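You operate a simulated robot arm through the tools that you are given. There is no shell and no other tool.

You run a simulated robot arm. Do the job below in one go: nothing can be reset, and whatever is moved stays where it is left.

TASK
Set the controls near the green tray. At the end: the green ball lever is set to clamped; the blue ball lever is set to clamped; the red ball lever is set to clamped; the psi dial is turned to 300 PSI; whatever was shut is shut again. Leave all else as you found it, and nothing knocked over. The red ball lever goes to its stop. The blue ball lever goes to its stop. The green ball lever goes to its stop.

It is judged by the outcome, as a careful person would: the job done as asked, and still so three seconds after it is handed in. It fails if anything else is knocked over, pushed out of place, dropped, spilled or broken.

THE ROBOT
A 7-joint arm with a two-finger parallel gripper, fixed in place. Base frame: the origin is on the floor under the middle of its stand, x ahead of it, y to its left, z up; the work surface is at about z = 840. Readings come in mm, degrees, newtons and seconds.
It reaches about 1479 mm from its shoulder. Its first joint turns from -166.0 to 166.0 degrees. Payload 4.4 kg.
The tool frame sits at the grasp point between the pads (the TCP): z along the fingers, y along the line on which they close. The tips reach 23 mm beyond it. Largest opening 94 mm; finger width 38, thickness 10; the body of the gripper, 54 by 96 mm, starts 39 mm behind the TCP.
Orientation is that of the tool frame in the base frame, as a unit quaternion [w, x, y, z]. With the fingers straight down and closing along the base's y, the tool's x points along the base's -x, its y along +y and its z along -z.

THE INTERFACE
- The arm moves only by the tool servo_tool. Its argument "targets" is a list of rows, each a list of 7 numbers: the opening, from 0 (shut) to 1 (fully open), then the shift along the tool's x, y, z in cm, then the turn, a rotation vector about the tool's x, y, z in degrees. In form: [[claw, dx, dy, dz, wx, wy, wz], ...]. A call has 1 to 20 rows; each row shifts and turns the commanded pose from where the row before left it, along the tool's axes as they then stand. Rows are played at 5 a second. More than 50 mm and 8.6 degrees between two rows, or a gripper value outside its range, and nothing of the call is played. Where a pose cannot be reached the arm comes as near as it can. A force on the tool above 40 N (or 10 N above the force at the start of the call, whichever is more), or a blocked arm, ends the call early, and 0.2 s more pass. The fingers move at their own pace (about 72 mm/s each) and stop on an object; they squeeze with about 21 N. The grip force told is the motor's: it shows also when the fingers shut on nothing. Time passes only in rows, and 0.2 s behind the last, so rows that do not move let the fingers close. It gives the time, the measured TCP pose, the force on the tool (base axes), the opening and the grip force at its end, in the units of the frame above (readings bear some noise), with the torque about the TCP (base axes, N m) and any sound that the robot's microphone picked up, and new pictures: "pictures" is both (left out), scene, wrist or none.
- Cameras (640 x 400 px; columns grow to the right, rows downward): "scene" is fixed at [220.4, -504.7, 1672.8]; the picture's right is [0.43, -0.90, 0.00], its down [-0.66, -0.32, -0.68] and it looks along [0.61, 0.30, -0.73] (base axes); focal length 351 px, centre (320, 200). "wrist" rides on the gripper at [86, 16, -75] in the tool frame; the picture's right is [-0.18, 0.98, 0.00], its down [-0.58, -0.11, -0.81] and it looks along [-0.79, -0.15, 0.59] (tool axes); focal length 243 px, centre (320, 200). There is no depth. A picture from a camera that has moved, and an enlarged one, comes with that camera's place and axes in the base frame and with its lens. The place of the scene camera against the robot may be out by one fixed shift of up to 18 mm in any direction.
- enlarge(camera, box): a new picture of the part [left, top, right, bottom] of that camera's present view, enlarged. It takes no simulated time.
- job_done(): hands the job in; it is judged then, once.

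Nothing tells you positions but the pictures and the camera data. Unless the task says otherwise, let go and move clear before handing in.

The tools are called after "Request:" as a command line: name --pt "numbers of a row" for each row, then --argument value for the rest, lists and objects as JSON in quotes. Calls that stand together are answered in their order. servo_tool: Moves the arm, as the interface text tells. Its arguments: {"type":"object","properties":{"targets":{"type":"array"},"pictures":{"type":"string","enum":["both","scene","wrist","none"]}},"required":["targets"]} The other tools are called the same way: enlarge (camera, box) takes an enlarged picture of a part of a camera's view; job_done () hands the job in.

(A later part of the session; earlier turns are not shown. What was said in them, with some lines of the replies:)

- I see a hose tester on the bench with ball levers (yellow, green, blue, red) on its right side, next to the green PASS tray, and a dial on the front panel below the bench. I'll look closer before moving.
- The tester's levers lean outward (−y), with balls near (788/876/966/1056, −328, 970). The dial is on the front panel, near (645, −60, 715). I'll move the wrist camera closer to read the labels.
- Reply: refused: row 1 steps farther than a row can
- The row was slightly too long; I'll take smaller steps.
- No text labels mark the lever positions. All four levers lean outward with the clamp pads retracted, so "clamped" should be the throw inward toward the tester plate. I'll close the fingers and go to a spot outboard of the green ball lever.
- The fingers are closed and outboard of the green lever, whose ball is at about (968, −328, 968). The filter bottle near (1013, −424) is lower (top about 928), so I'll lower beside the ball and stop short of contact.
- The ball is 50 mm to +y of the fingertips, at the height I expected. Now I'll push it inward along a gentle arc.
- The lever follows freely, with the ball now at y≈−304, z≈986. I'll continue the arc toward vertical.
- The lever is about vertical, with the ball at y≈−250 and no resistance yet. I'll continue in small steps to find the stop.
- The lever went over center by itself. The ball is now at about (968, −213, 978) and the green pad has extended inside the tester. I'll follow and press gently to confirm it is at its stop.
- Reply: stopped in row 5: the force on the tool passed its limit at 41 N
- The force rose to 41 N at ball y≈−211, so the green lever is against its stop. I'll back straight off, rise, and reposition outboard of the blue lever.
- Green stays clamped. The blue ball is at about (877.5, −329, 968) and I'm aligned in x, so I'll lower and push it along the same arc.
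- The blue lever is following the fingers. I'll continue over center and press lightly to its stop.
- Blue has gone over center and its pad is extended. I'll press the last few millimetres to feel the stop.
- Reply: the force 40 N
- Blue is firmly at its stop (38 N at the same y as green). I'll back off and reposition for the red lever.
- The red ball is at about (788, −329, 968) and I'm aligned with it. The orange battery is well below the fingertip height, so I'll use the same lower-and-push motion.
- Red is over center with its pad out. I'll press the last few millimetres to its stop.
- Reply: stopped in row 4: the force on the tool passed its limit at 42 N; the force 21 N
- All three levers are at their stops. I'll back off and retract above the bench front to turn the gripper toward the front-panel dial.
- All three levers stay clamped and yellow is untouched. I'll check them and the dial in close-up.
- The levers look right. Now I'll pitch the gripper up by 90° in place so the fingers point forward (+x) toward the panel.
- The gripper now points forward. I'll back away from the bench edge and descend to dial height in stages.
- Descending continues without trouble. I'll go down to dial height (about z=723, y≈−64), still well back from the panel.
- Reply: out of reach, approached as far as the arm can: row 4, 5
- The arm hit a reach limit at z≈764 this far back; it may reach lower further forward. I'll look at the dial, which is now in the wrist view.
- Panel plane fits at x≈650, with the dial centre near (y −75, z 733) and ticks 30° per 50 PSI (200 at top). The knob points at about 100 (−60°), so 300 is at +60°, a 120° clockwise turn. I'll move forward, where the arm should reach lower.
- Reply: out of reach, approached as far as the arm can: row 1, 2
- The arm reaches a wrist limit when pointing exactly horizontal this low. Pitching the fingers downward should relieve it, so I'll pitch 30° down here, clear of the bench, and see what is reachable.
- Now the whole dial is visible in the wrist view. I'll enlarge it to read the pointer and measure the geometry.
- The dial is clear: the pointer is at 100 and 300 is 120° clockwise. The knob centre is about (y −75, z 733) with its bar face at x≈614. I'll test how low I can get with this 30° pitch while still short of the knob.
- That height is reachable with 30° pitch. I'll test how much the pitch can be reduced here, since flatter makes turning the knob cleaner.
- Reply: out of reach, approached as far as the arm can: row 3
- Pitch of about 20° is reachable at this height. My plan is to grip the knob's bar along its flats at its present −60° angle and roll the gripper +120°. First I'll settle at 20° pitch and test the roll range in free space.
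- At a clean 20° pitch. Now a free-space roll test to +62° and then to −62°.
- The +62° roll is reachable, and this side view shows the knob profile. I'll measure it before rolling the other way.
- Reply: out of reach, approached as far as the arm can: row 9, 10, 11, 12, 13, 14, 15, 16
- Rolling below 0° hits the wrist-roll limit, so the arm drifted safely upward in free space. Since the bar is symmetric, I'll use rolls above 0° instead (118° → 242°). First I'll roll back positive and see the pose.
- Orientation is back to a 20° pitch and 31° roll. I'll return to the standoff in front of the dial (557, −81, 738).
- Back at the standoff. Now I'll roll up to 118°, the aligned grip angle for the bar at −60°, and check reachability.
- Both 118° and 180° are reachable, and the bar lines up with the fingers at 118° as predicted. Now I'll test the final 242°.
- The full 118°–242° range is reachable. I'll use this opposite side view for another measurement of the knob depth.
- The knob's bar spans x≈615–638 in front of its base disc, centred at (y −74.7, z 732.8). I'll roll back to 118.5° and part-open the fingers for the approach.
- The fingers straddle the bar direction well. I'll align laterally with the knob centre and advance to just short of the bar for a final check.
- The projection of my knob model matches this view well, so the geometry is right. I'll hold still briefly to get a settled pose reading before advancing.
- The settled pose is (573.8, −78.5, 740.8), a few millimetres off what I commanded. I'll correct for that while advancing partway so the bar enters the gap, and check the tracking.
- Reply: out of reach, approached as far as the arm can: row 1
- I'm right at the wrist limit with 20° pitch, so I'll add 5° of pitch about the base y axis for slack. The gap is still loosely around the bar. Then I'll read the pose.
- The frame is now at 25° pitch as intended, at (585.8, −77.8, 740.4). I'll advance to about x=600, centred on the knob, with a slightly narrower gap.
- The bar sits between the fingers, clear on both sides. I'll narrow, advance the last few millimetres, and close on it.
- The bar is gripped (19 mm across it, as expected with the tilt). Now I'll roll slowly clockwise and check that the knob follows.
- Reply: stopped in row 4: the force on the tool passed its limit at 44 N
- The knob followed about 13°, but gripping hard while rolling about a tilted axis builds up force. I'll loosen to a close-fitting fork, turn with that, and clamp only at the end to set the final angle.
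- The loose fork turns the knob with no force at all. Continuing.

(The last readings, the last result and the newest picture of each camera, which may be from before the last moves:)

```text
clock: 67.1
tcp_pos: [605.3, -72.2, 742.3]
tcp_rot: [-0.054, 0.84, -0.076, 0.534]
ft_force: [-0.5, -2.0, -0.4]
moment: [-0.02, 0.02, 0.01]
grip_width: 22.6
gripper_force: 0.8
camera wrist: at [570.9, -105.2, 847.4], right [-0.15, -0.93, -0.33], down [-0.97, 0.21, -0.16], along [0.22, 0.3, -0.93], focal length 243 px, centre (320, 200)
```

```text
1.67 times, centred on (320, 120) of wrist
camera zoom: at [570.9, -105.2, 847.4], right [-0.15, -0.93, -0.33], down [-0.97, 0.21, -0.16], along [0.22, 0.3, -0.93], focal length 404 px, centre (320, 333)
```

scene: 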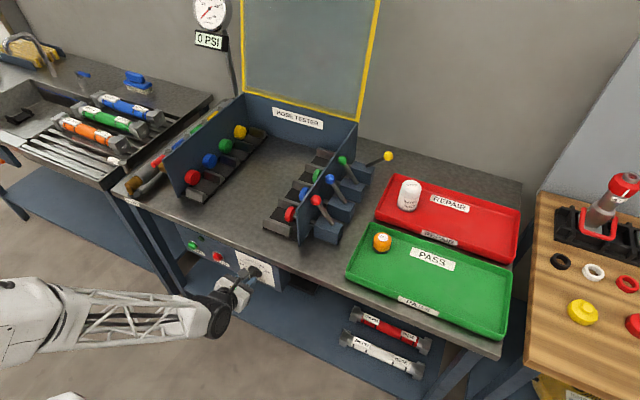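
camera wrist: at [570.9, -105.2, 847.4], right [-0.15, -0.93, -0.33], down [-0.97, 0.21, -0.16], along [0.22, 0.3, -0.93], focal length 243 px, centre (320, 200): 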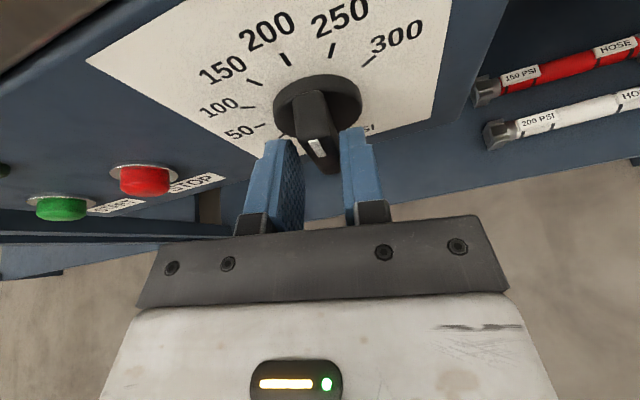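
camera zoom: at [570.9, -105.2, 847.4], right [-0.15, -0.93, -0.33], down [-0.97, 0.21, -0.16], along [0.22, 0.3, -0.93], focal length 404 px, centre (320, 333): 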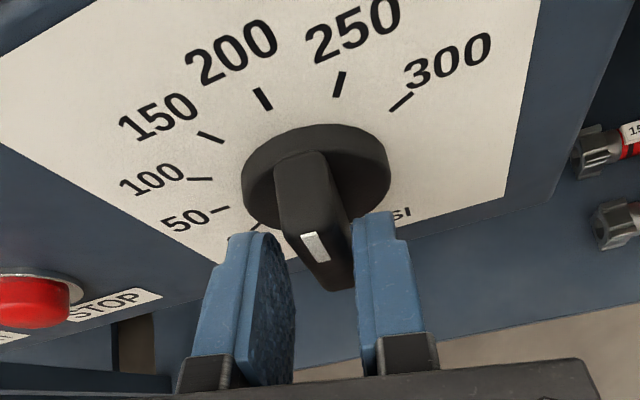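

Now past vertical and still following with negligible force. I'll continue to the final roll of about 242°.

Request:
servo_tool --pt "0.23 0 0 0 0 0 5" --pt "0.23 0 0 0 0 0 5" --pt "0.23 0 0 0 0 0 5" --pt "0.23 0 0 0 0 0 5" --pt "0.23 0 0 0 0 0 5" --pt "0.23 0 0 0 0 0 5" --pt "0.23 0 0 0 0 0 5" --pt "0.23 0 0 0 0 0 0"

Request:
enlarge --camera "wrist" --box '[200, 0, 440, 240]'

```text
clock: 68.9
tcp_pos: [603.6, -74.0, 741.2]
tcp_rot: [-0.211, 0.778, -0.325, 0.494]
ft_force: [-0.3, -0.8, 0.1]
moment: [0.01, -0.01, -0.01]
grip_width: 21.8
gripper_force: 0.0
camera wrist: at [556.4, -147.3, 817.5], right [-0.35, -0.55, -0.76], down [-0.87, 0.49, 0.05], along [0.34, 0.68, -0.65], focal length 243 px, centre (320, 200)
```

scene: 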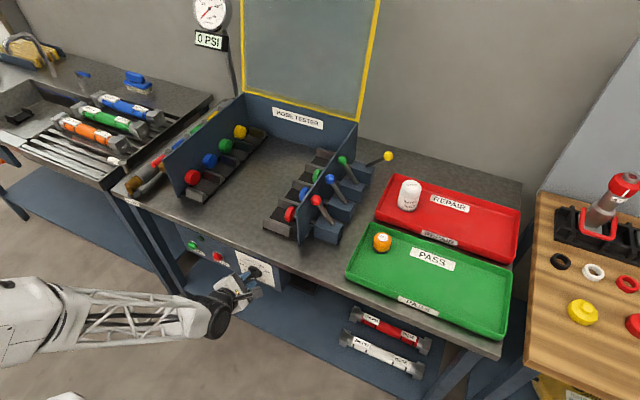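
wrist: 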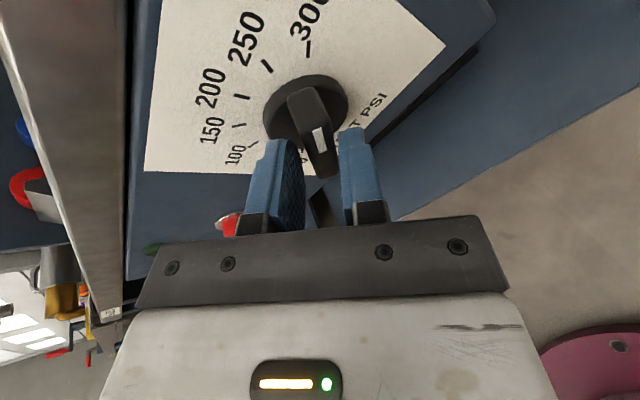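

```text
1.67 times, centred on (320, 120) of wrist
camera zoom: at [556.4, -147.3, 817.5], right [-0.35, -0.55, -0.76], down [-0.87, 0.49, 0.05], along [0.34, 0.68, -0.65], focal length 404 px, centre (320, 333)
```

zoom: 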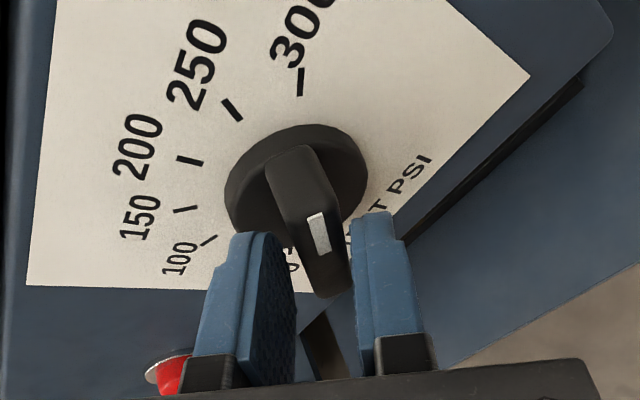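

Nearly there: the pointer is around 265–270. I'll roll the remaining 17.4° to the final alignment and then close to set the angle.

Request:
servo_tool --pt "0.23 0 0 0 0 0 5.8" --pt "0.23 0 0 0 0 0 5.8" --pt "0.23 0 0 0 0 0 5.8" --pt "0.23 0 0 0 0 0 0" --pt "0.23 0 0 0 0 0 0"

Request:
enlarge --camera "wrist" --box '[200, 0, 440, 240]'

```text
clock: 70.1
tcp_pos: [605.2, -73.8, 740.8]
tcp_rot: [-0.285, 0.72, -0.439, 0.456]
ft_force: [-0.7, -0.1, -0.4]
moment: [0.01, 0.03, 0.03]
grip_width: 21.5
gripper_force: 0.1
camera wrist: at [546.6, -158.2, 794.8], right [-0.4, -0.28, -0.87], down [-0.8, 0.56, 0.19], along [0.43, 0.78, -0.45], focal length 243 px, centre (320, 200)
```

scene: 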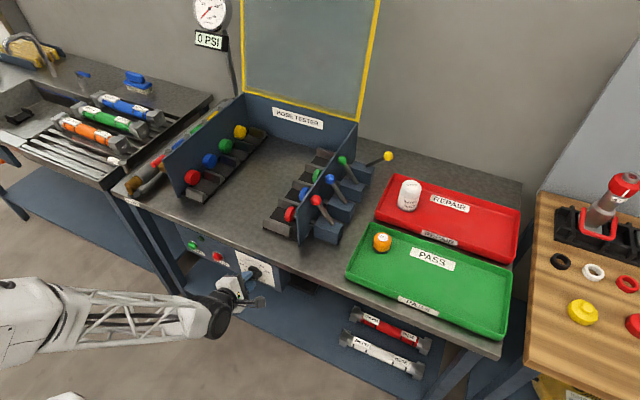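
wrist: 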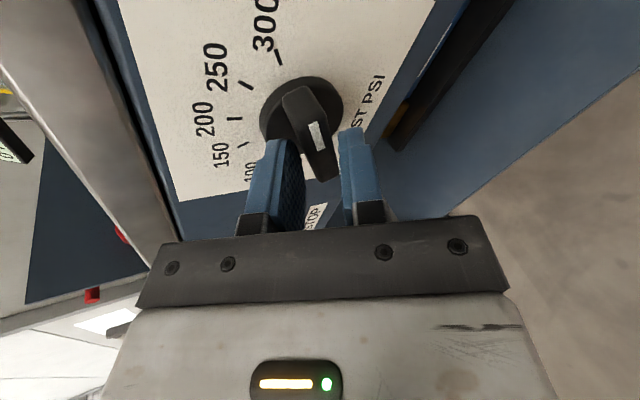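

```text
1.67 times, centred on (320, 120) of wrist
camera zoom: at [546.6, -158.2, 794.8], right [-0.4, -0.28, -0.87], down [-0.8, 0.56, 0.19], along [0.43, 0.78, -0.45], focal length 404 px, centre (320, 333)
```

zoom: 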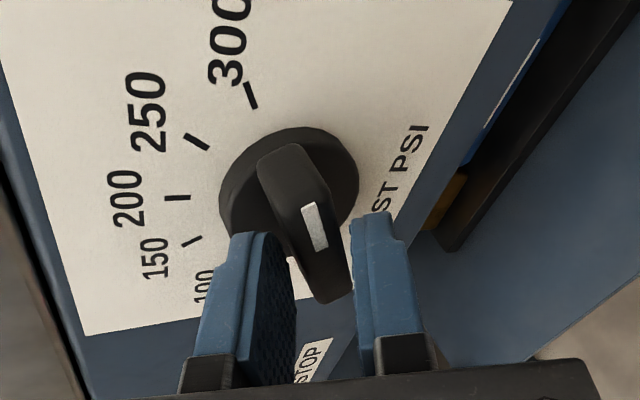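

The fork is at the final angle with the bar between the fingers. Closing now to align the bar to 300.

Request:
servo_tool --pt "0.15 0 0 0 0 0 0" --pt "0 0 0 0 0 0 0" --pt "0 0 0 0 0 0 0"

Request:
enlarge --camera "wrist" --box '[200, 0, 440, 240]'

```text
clock: 70.9
tcp_pos: [605.7, -74.5, 740.2]
tcp_rot: [-0.284, 0.72, -0.439, 0.456]
ft_force: [-0.5, 7.9, 7.9]
moment: [-0.79, -0.11, 1.19]
grip_width: 19.4
gripper_force: 45.0
camera wrist: at [546.9, -158.1, 795.3], right [-0.4, -0.28, -0.87], down [-0.81, 0.56, 0.19], along [0.43, 0.78, -0.45], focal length 243 px, centre (320, 200)
```

scene: 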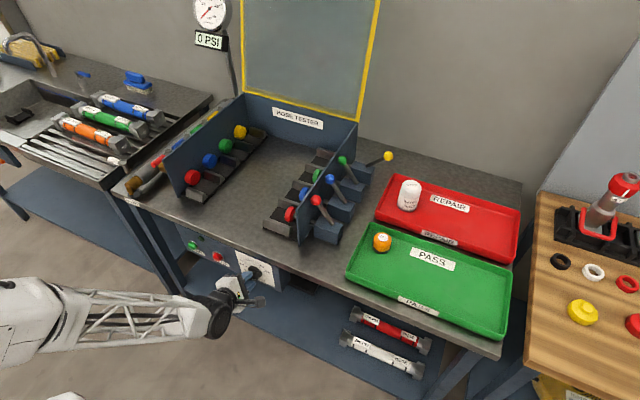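
wrist: 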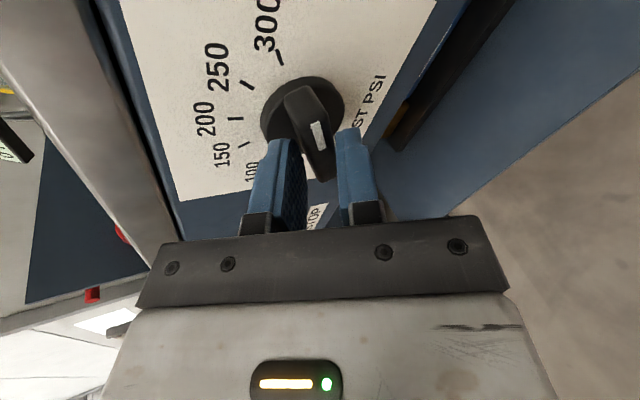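

```text
1.67 times, centred on (320, 120) of wrist
camera zoom: at [546.9, -158.1, 795.3], right [-0.4, -0.28, -0.87], down [-0.81, 0.56, 0.19], along [0.43, 0.78, -0.45], focal length 404 px, centre (320, 333)
```

zoom: 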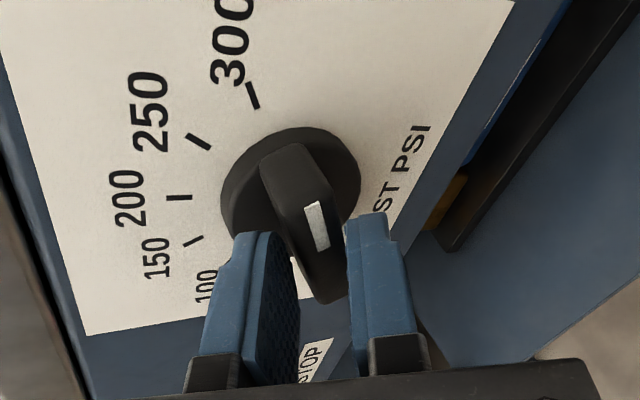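

Clamped on the bar at about 60° (300). I'll release, withdraw straight back along the fingers, and look at the dial to verify.

Request:
servo_tool --pt "0.25 0 0 0 0 0 0" --pt "0.4 0 0 0 0 0 0" --pt "0.4 0 0 -2 0 0 0" --pt "0.4 0 0 -2.5 0 0 0" --pt "0.4 0 0 0 0 0 0"

Request:
enlarge --camera "wrist" --box '[200, 0, 440, 200]'

Request:
enlarge --camera "scene" --box '[215, 240, 295, 300]'

```text
clock: 72.1
tcp_pos: [563.3, -75.1, 759.9]
tcp_rot: [-0.284, 0.72, -0.439, 0.457]
ft_force: [-0.2, -0.2, 0.2]
moment: [0.02, -0.04, 0.01]
grip_width: 37.5
gripper_force: 0.1
camera wrist: at [505.5, -160.0, 814.2], right [-0.4, -0.28, -0.87], down [-0.8, 0.56, 0.19], along [0.44, 0.78, -0.45], focal length 243 px, centre (320, 200)
```

scene: 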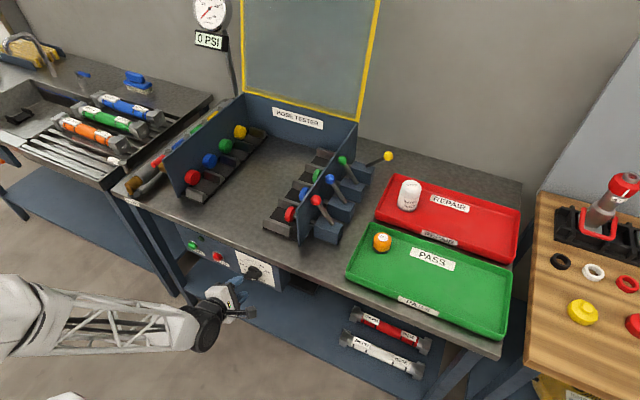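
wrist: 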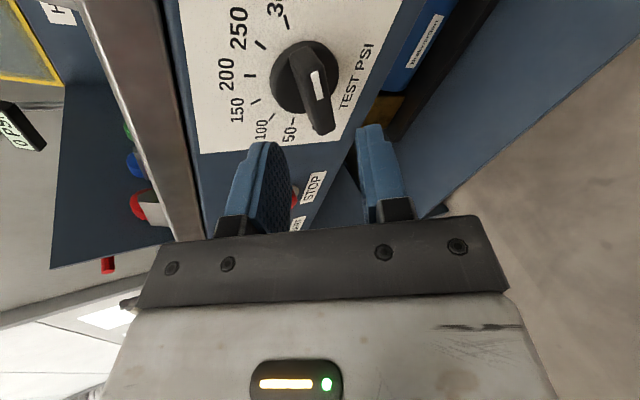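

```text
2.00 times, centred on (320, 100) of wrist
camera zoom: at [505.5, -160.0, 814.2], right [-0.4, -0.28, -0.87], down [-0.8, 0.56, 0.19], along [0.44, 0.78, -0.45], focal length 485 px, centre (320, 400)
```

zoom: 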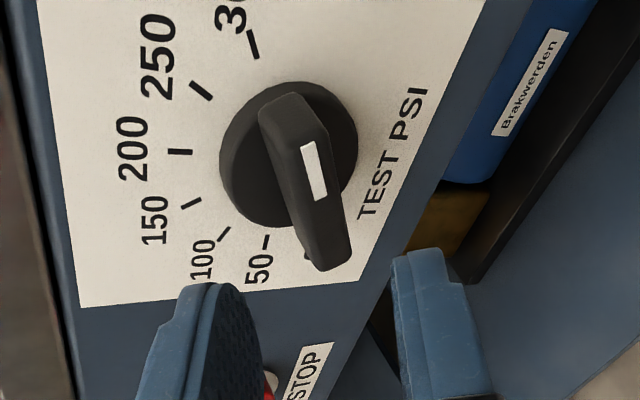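

```text
6.67 times, centred on (255, 270) of scene
camera zoom: at [220.4, -504.7, 1672.8], right [0.43, -0.9, 0.0], down [-0.66, -0.32, -0.68], along [0.61, 0.3, -0.73], focal length 2337 px, centre (753, -267)
```

zoom: 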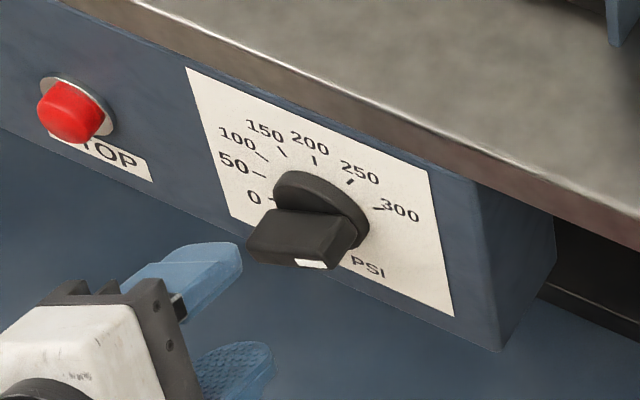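

The pointer now appears at 300. For a more accurate check I'll back off and roll the camera to the frontal view from below.

Request:
servo_tool --pt "0.4 0 0 -2 0 0 0" --pt "0 0 0 0 0 0 -7.9" --pt "0 0 0 0 0 0 -7.9" --pt "0 0 0 0 0 0 -7.9" --pt "0 0 0 0 0 0 -7.9" --pt "0 0 0 0 0 0 -7.9" --pt "0 0 0 0 0 0 -7.9" --pt "0 0 0 0 0 0 -7.9" --pt "0 0 0 0 0 0 -7.9" --pt "0 0 0 0 0 0 -7.9" --pt "0 0 0 0 0 0 -7.9" --pt "0 0 0 0 0 0 -7.9" --pt "0 0 0 0 0 0 -7.9" --pt "0 0 0 0 0 0 -7.9" --pt "0 0 0 0 0 0 -7.9" --pt "0 0 0 0 0 0 -7.9" --pt "0 0 0 0 0 0 0" --pictures "none"

Request:
servo_tool --pt "0 0 0 0 0 0 -7.9" --pt "0 0 0 0 0 0 -7.9" --pt "0 0 0 0 0 0 -7.9" --pt "0 0 0 0 0 0 -7.9" --pt "0 0 0 0 0 0 -7.9" --pt "0 0 0 0 0 0 -7.9" --pt "0 0 0 0 0 0 -7.9" --pt "0 0 0 0 0 0 -7.9" --pt "0 0 0 0 0 0 -7.9" --pt "0 0 0 0 0 0 -7.9" --pt "0 0 0 0 0 0 -7.9" --pt "0 0 0 0 0 0 -7.9" --pt "0 0 0 0 0 0 -7.9" --pt "0 0 0 0 0 0 0"

Request:
enlarge --camera "wrist" --box '[220, 0, 460, 160]'

```text
clock: 75.7
tcp_pos: [545.0, -73.8, 768.8]
tcp_rot: [0.247, 0.746, 0.394, 0.477]
ft_force: [0.4, 1.0, 0.1]
moment: [0.02, -0.02, 0.02]
grip_width: 0.0
gripper_force: 20.8
```

```text
clock: 78.7
tcp_pos: [545.7, -74.8, 768.1]
tcp_rot: [0.526, 0.158, 0.829, 0.105]
ft_force: [-0.2, -0.6, -0.1]
moment: [-0.02, -0.02, 0.0]
grip_width: 0.0
gripper_force: 21.0
camera wrist: at [445.1, -27.2, 733.6], right [0.22, 0.84, 0.49], down [-0.52, -0.32, 0.79], along [0.83, -0.43, 0.36], focal length 243 px, centre (320, 200)
```

scene: 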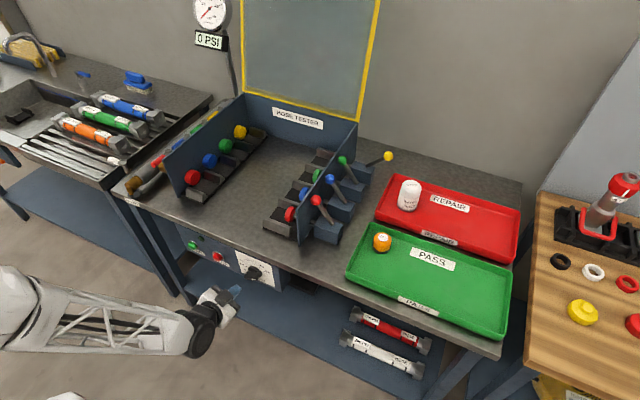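
wrist: 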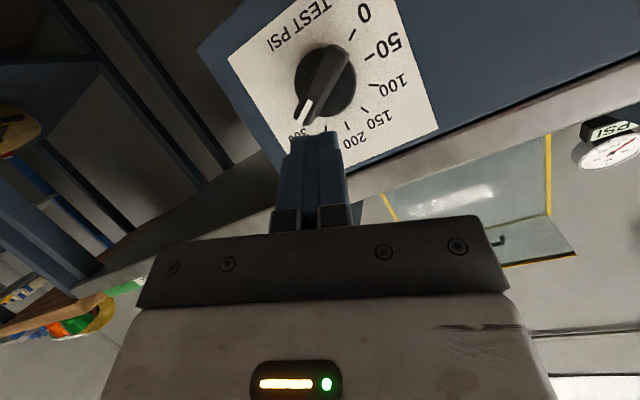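

```text
2.50 times, centred on (340, 80) of wrist
camera zoom: at [445.1, -27.2, 733.6], right [0.22, 0.84, 0.49], down [-0.52, -0.32, 0.79], along [0.83, -0.43, 0.36], focal length 606 px, centre (270, 500)
```

zoom: 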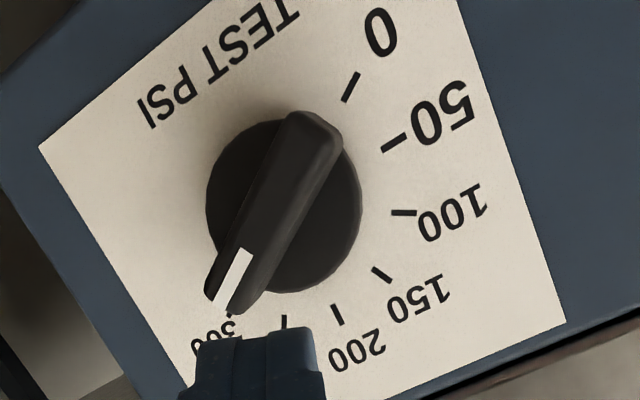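

The pointer covers the 300 tick. I'll zoom in tightly to estimate the exact angle.

Request:
enlarge --camera "wrist" --box '[280, 35, 380, 135]'

```text
4.00 times, centred on (330, 85) of wrist
camera zoom: at [445.1, -27.2, 733.6], right [0.22, 0.84, 0.49], down [-0.52, -0.32, 0.79], along [0.83, -0.43, 0.36], focal length 970 px, centre (280, 660)
```

zoom: 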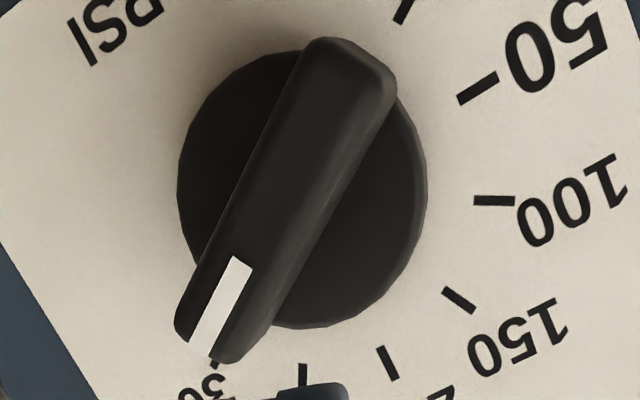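

The pointer measures about 59–60° (298–300 PSI), right over the 300 tick. I'll move the arm clear, back from the bench and up, and do a final check of everything.

Request:
servo_tool --pt "0 1.18 -0.46 -2.72 0 0 0" --pt "0 1.18 -0.46 -2.72 0 0 0" --pt "0 -3.8 1.47 -1.9 0 0 0" --pt "0 -3.8 1.47 -1.9 0 0 0" --pt "0 -3.8 1.47 -1.9 0 0 0" --pt "0 -3.8 1.47 -1.9 0 0 0" --pt "0 -3.8 1.47 -1.9 0 0 0" --pt "0 0 0 0 0 0 0"

Request:
enlarge --camera "scene" --box '[260, 130, 420, 260]'

Request:
enlarge --camera "scene" --box '[170, 220, 300, 300]'

```text
clock: 80.5
tcp_pos: [484.8, -78.0, 998.1]
tcp_rot: [0.527, 0.157, 0.829, 0.105]
ft_force: [-0.5, -0.2, 0.1]
moment: [0.04, -0.04, -0.03]
grip_width: 0.0
gripper_force: 20.9
camera wrist: at [384.4, -31.4, 963.0], right [0.22, 0.84, 0.49], down [-0.52, -0.32, 0.79], along [0.83, -0.43, 0.36], focal length 243 px, centre (320, 200)
```

scene: 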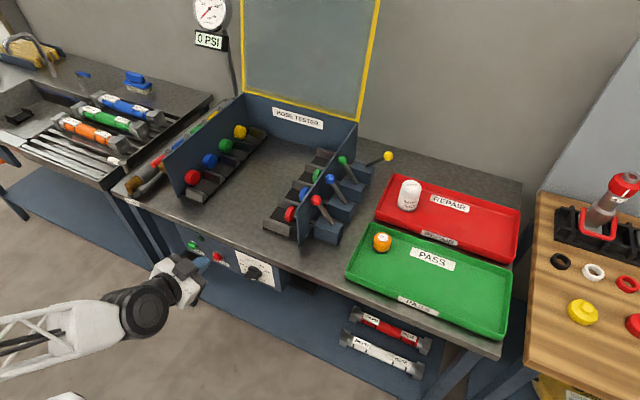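
wrist: 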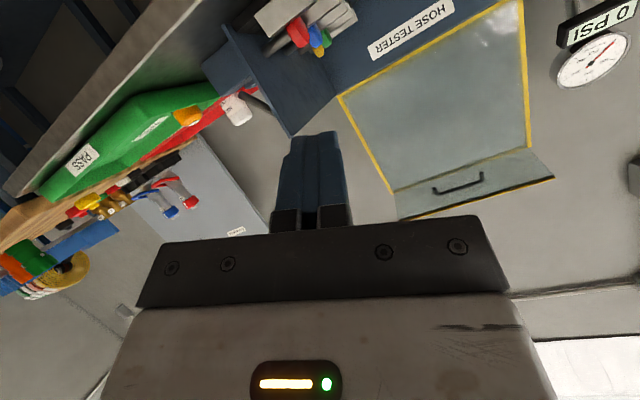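

```text
3.08 times, centred on (340, 195) of scene
camera zoom: at [220.4, -504.7, 1672.8], right [0.43, -0.9, 0.0], down [-0.66, -0.32, -0.68], along [0.61, 0.3, -0.73], focal length 1079 px, centre (258, 215)
```

zoom: 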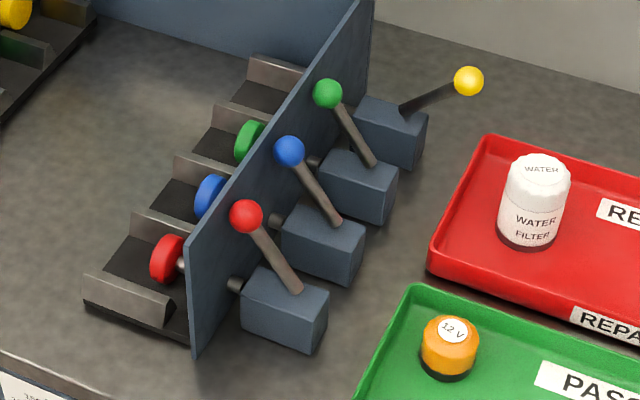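

```text
4.92 times, centred on (235, 260) of scene
camera zoom: at [220.4, -504.7, 1672.8], right [0.43, -0.9, 0.0], down [-0.66, -0.32, -0.68], along [0.61, 0.3, -0.73], focal length 1726 px, centre (738, -95)
```

zoom: 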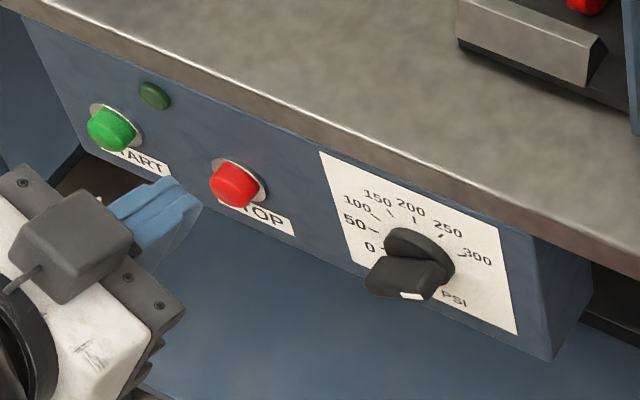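

The green, blue and red levers are clamped at their stops, and yellow is untouched. The dial pointer is over 300, nothing else has moved, and the guard is still as I found it. The arm is clear, so I'm handing in the job.

Request:
job_done

```text
The job is handed in.
```

The job is handed in. The three levers are clamped and the dial is set to 300 PSI.

- **Levers:** I pushed the green, blue and red ball levers inward until each met its stop. I felt about 40 N of resistance at the same position on all three, and each clamp pad extended into the tester. No label marks "clamped", so I took it to be the inward position. The yellow lever is untouched.
- **Dial:** It started at about 100 PSI and I turned it clockwise to the 300 mark. From the camera views I put the pointer within about 3 PSI of 300.
- **Everything else:** In the final pictures nothing else had moved or been knocked over. The tester's guard was open at the start and is still open, and I opened nothing, so there was nothing to shut again. The gripper has let go and the arm is back, clear of the bench.
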